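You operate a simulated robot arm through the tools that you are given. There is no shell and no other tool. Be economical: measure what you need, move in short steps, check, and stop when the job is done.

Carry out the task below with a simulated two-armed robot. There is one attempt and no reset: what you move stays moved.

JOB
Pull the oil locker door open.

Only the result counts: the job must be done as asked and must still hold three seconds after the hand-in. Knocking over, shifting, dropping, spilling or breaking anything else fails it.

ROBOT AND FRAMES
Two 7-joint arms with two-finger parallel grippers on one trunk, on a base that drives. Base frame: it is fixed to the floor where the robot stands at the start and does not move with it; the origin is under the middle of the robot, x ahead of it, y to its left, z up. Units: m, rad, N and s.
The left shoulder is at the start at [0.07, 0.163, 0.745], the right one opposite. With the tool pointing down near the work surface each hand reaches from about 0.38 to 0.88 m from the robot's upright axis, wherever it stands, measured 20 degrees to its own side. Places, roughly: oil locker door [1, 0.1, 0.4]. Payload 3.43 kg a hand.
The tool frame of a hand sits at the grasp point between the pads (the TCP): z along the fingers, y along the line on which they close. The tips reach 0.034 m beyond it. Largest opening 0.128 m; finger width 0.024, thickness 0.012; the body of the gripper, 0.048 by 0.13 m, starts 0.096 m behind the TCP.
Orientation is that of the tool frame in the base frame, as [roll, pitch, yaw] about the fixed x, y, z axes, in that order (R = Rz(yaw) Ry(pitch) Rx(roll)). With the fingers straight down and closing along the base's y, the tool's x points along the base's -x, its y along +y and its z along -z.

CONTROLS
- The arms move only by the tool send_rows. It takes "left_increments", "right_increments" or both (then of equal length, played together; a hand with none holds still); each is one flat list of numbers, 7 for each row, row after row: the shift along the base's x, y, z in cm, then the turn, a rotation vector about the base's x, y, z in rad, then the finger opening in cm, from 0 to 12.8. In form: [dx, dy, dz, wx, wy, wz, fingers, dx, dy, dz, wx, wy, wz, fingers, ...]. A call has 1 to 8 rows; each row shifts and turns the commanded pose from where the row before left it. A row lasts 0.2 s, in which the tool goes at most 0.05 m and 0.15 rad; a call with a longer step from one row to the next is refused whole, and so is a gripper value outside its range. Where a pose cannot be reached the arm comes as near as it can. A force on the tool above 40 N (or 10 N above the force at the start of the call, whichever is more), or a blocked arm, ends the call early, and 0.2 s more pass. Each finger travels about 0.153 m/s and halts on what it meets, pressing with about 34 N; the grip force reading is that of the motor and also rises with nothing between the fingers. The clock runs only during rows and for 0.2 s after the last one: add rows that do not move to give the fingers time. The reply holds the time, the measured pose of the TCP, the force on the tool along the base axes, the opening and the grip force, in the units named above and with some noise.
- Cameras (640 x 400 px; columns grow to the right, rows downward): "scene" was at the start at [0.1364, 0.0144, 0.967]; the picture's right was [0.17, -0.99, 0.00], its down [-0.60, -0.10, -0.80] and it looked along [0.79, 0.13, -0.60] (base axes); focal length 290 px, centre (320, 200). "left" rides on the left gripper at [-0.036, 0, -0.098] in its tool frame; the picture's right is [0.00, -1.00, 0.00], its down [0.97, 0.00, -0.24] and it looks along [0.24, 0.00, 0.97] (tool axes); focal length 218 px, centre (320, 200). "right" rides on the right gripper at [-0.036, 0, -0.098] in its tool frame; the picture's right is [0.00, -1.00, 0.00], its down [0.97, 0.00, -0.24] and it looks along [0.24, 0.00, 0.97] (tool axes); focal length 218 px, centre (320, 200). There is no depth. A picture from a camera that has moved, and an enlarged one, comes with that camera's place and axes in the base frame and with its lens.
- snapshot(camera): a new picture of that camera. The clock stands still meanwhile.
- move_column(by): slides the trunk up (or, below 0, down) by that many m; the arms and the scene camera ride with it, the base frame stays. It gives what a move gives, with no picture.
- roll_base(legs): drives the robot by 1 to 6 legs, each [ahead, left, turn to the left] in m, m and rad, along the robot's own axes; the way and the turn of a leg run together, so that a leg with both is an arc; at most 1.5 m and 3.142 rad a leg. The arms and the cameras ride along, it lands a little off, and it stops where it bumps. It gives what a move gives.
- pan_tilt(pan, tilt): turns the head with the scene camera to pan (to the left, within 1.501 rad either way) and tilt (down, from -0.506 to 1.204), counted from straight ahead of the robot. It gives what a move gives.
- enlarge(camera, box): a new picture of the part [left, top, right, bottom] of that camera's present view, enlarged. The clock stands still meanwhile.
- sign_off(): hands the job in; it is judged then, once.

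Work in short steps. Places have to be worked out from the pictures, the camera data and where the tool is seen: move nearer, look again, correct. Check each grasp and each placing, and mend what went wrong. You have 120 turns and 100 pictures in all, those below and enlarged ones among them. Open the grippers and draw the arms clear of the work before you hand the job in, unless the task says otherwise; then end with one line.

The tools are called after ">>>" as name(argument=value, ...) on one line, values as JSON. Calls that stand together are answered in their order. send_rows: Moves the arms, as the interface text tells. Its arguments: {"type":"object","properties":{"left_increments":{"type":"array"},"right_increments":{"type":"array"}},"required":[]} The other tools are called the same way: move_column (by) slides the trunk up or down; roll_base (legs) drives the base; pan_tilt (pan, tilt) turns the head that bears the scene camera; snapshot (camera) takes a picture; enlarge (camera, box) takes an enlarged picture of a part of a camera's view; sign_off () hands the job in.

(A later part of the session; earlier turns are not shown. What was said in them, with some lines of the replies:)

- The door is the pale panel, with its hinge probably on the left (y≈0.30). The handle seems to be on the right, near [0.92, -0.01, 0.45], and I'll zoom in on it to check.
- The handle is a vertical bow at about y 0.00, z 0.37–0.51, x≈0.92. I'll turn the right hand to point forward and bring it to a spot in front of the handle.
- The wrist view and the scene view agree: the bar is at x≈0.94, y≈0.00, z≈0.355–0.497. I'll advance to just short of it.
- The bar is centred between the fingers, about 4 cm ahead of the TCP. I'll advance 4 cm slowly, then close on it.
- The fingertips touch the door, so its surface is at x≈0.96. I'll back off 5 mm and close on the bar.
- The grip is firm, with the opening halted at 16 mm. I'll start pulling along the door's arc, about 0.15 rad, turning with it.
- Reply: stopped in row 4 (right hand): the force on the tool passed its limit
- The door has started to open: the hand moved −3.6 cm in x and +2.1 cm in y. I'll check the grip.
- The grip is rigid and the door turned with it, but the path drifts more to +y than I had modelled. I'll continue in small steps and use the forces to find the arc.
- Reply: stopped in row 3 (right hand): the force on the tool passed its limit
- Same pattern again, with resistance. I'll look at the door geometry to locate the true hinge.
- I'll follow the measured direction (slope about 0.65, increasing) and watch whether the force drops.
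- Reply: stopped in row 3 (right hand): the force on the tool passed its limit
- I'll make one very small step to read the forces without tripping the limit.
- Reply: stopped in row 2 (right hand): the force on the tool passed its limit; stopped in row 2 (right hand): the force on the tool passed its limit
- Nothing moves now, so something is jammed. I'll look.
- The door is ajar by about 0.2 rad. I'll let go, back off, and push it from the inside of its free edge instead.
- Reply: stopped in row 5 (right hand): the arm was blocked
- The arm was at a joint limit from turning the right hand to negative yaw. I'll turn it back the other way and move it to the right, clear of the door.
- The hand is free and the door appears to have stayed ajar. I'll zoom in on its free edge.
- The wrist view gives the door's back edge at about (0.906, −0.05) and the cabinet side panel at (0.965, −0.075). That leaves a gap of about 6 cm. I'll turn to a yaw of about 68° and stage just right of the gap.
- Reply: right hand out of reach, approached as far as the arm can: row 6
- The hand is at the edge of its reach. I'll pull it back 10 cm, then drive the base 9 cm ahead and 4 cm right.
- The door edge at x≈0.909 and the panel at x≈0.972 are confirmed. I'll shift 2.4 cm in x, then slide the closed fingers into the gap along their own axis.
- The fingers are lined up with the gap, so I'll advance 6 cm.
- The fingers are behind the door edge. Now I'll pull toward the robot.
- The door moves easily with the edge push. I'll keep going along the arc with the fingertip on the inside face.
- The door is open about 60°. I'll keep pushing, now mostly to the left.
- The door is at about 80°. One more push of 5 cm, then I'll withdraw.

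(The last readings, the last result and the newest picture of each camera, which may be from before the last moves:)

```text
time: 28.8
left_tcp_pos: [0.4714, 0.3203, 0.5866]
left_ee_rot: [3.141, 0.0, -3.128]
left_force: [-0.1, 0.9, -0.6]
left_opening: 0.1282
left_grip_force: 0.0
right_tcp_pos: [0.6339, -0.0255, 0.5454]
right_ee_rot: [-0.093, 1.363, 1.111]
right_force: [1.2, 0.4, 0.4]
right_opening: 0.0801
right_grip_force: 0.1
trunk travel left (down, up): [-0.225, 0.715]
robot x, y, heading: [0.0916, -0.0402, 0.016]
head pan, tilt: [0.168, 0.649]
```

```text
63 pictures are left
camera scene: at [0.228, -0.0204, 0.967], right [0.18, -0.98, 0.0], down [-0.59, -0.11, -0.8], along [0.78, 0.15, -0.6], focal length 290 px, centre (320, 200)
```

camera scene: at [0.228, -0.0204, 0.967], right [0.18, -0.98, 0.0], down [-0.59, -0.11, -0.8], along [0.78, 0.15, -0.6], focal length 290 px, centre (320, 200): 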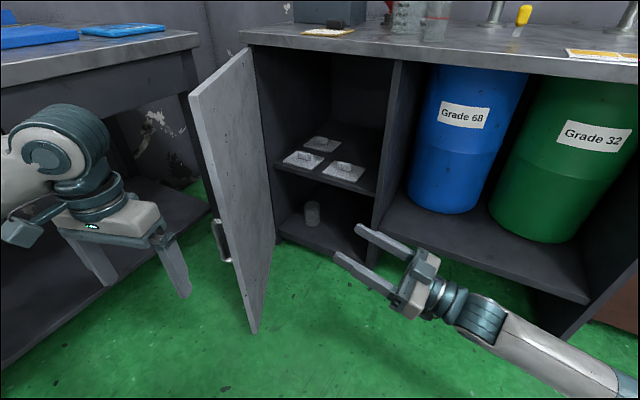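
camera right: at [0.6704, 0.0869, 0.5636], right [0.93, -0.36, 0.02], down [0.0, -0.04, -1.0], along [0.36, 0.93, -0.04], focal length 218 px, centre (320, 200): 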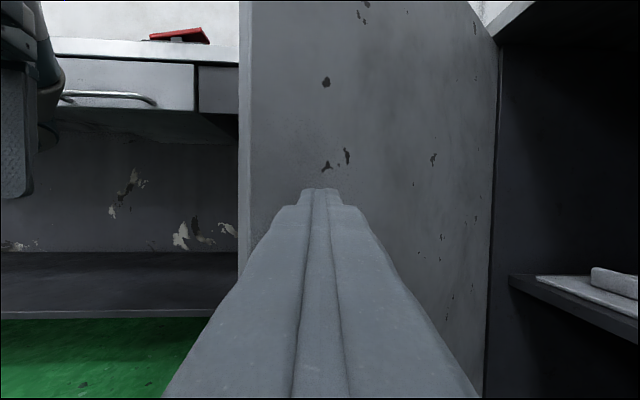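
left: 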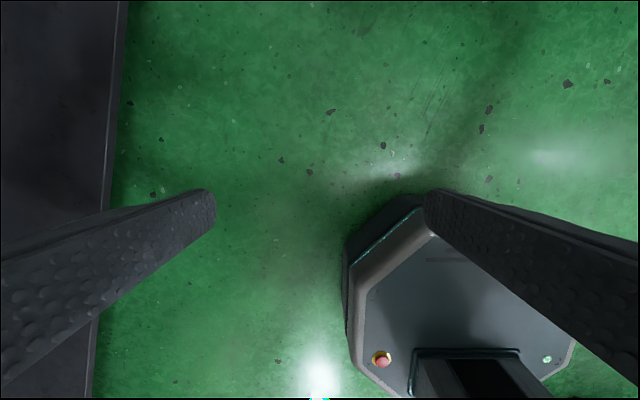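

The door is open about 90° and the hand has left it. I'll draw the right hand further back and check that the door stays put.

>>> send_rows(right_increments=[-2, -2, 0, 0, 0, 0, 8, -2, -2, 0, 0, 0, 0, 8, -2, -2, 0, 0, 0, 0, 8, 0, 0, 0, 0, 0, 0, 8, 0, 0, 0, 0, 0, 0, 8, 0, 0, 0, 0, 0, 0, 8, 0, 0, 0, 0, 0, 0, 8, 0, 0, 0, 0, 0, 0, 8])

>>> snapshot(camera="scene")

```text
time: 30.6
left_tcp_pos: [0.4717, 0.3211, 0.5859]
left_ee_rot: [-3.14, 0.0, -3.127]
left_force: [-0.6, -0.2, -0.6]
left_opening: 0.1282
left_grip_force: 0.0
right_tcp_pos: [0.5735, -0.0856, 0.548]
right_ee_rot: [-0.09, 1.365, 1.114]
right_force: [-0.3, -0.5, 0.1]
right_opening: 0.0802
right_grip_force: 0.0
trunk travel left (down, up): [-0.225, 0.715]
robot x, y, heading: [0.0941, -0.0342, 0.014]
head pan, tilt: [0.168, 0.649]
```

```text
62 pictures are left
camera scene: at [0.228, -0.0204, 0.967], right [0.18, -0.98, 0.0], down [-0.59, -0.11, -0.8], along [0.78, 0.14, -0.6], focal length 290 px, centre (320, 200)
```

scene: 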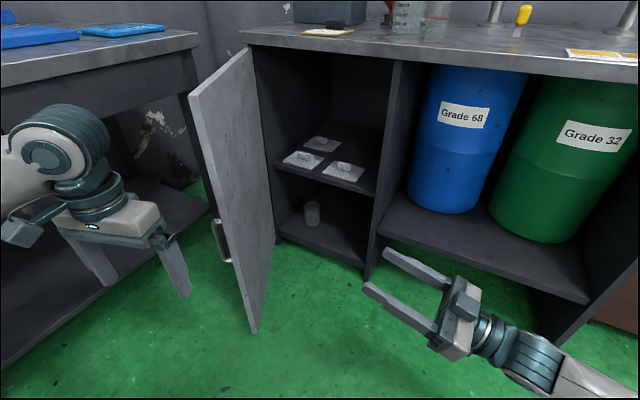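

The door stays open at about 90°, the grippers are open and the arms are clear. Handing in.

>>> sign_off()

```text
The job is handed in.
```

The oil locker door is open to about 90° and was holding there before hand-in; I saw nothing else shifted, and both hands are open and clear.
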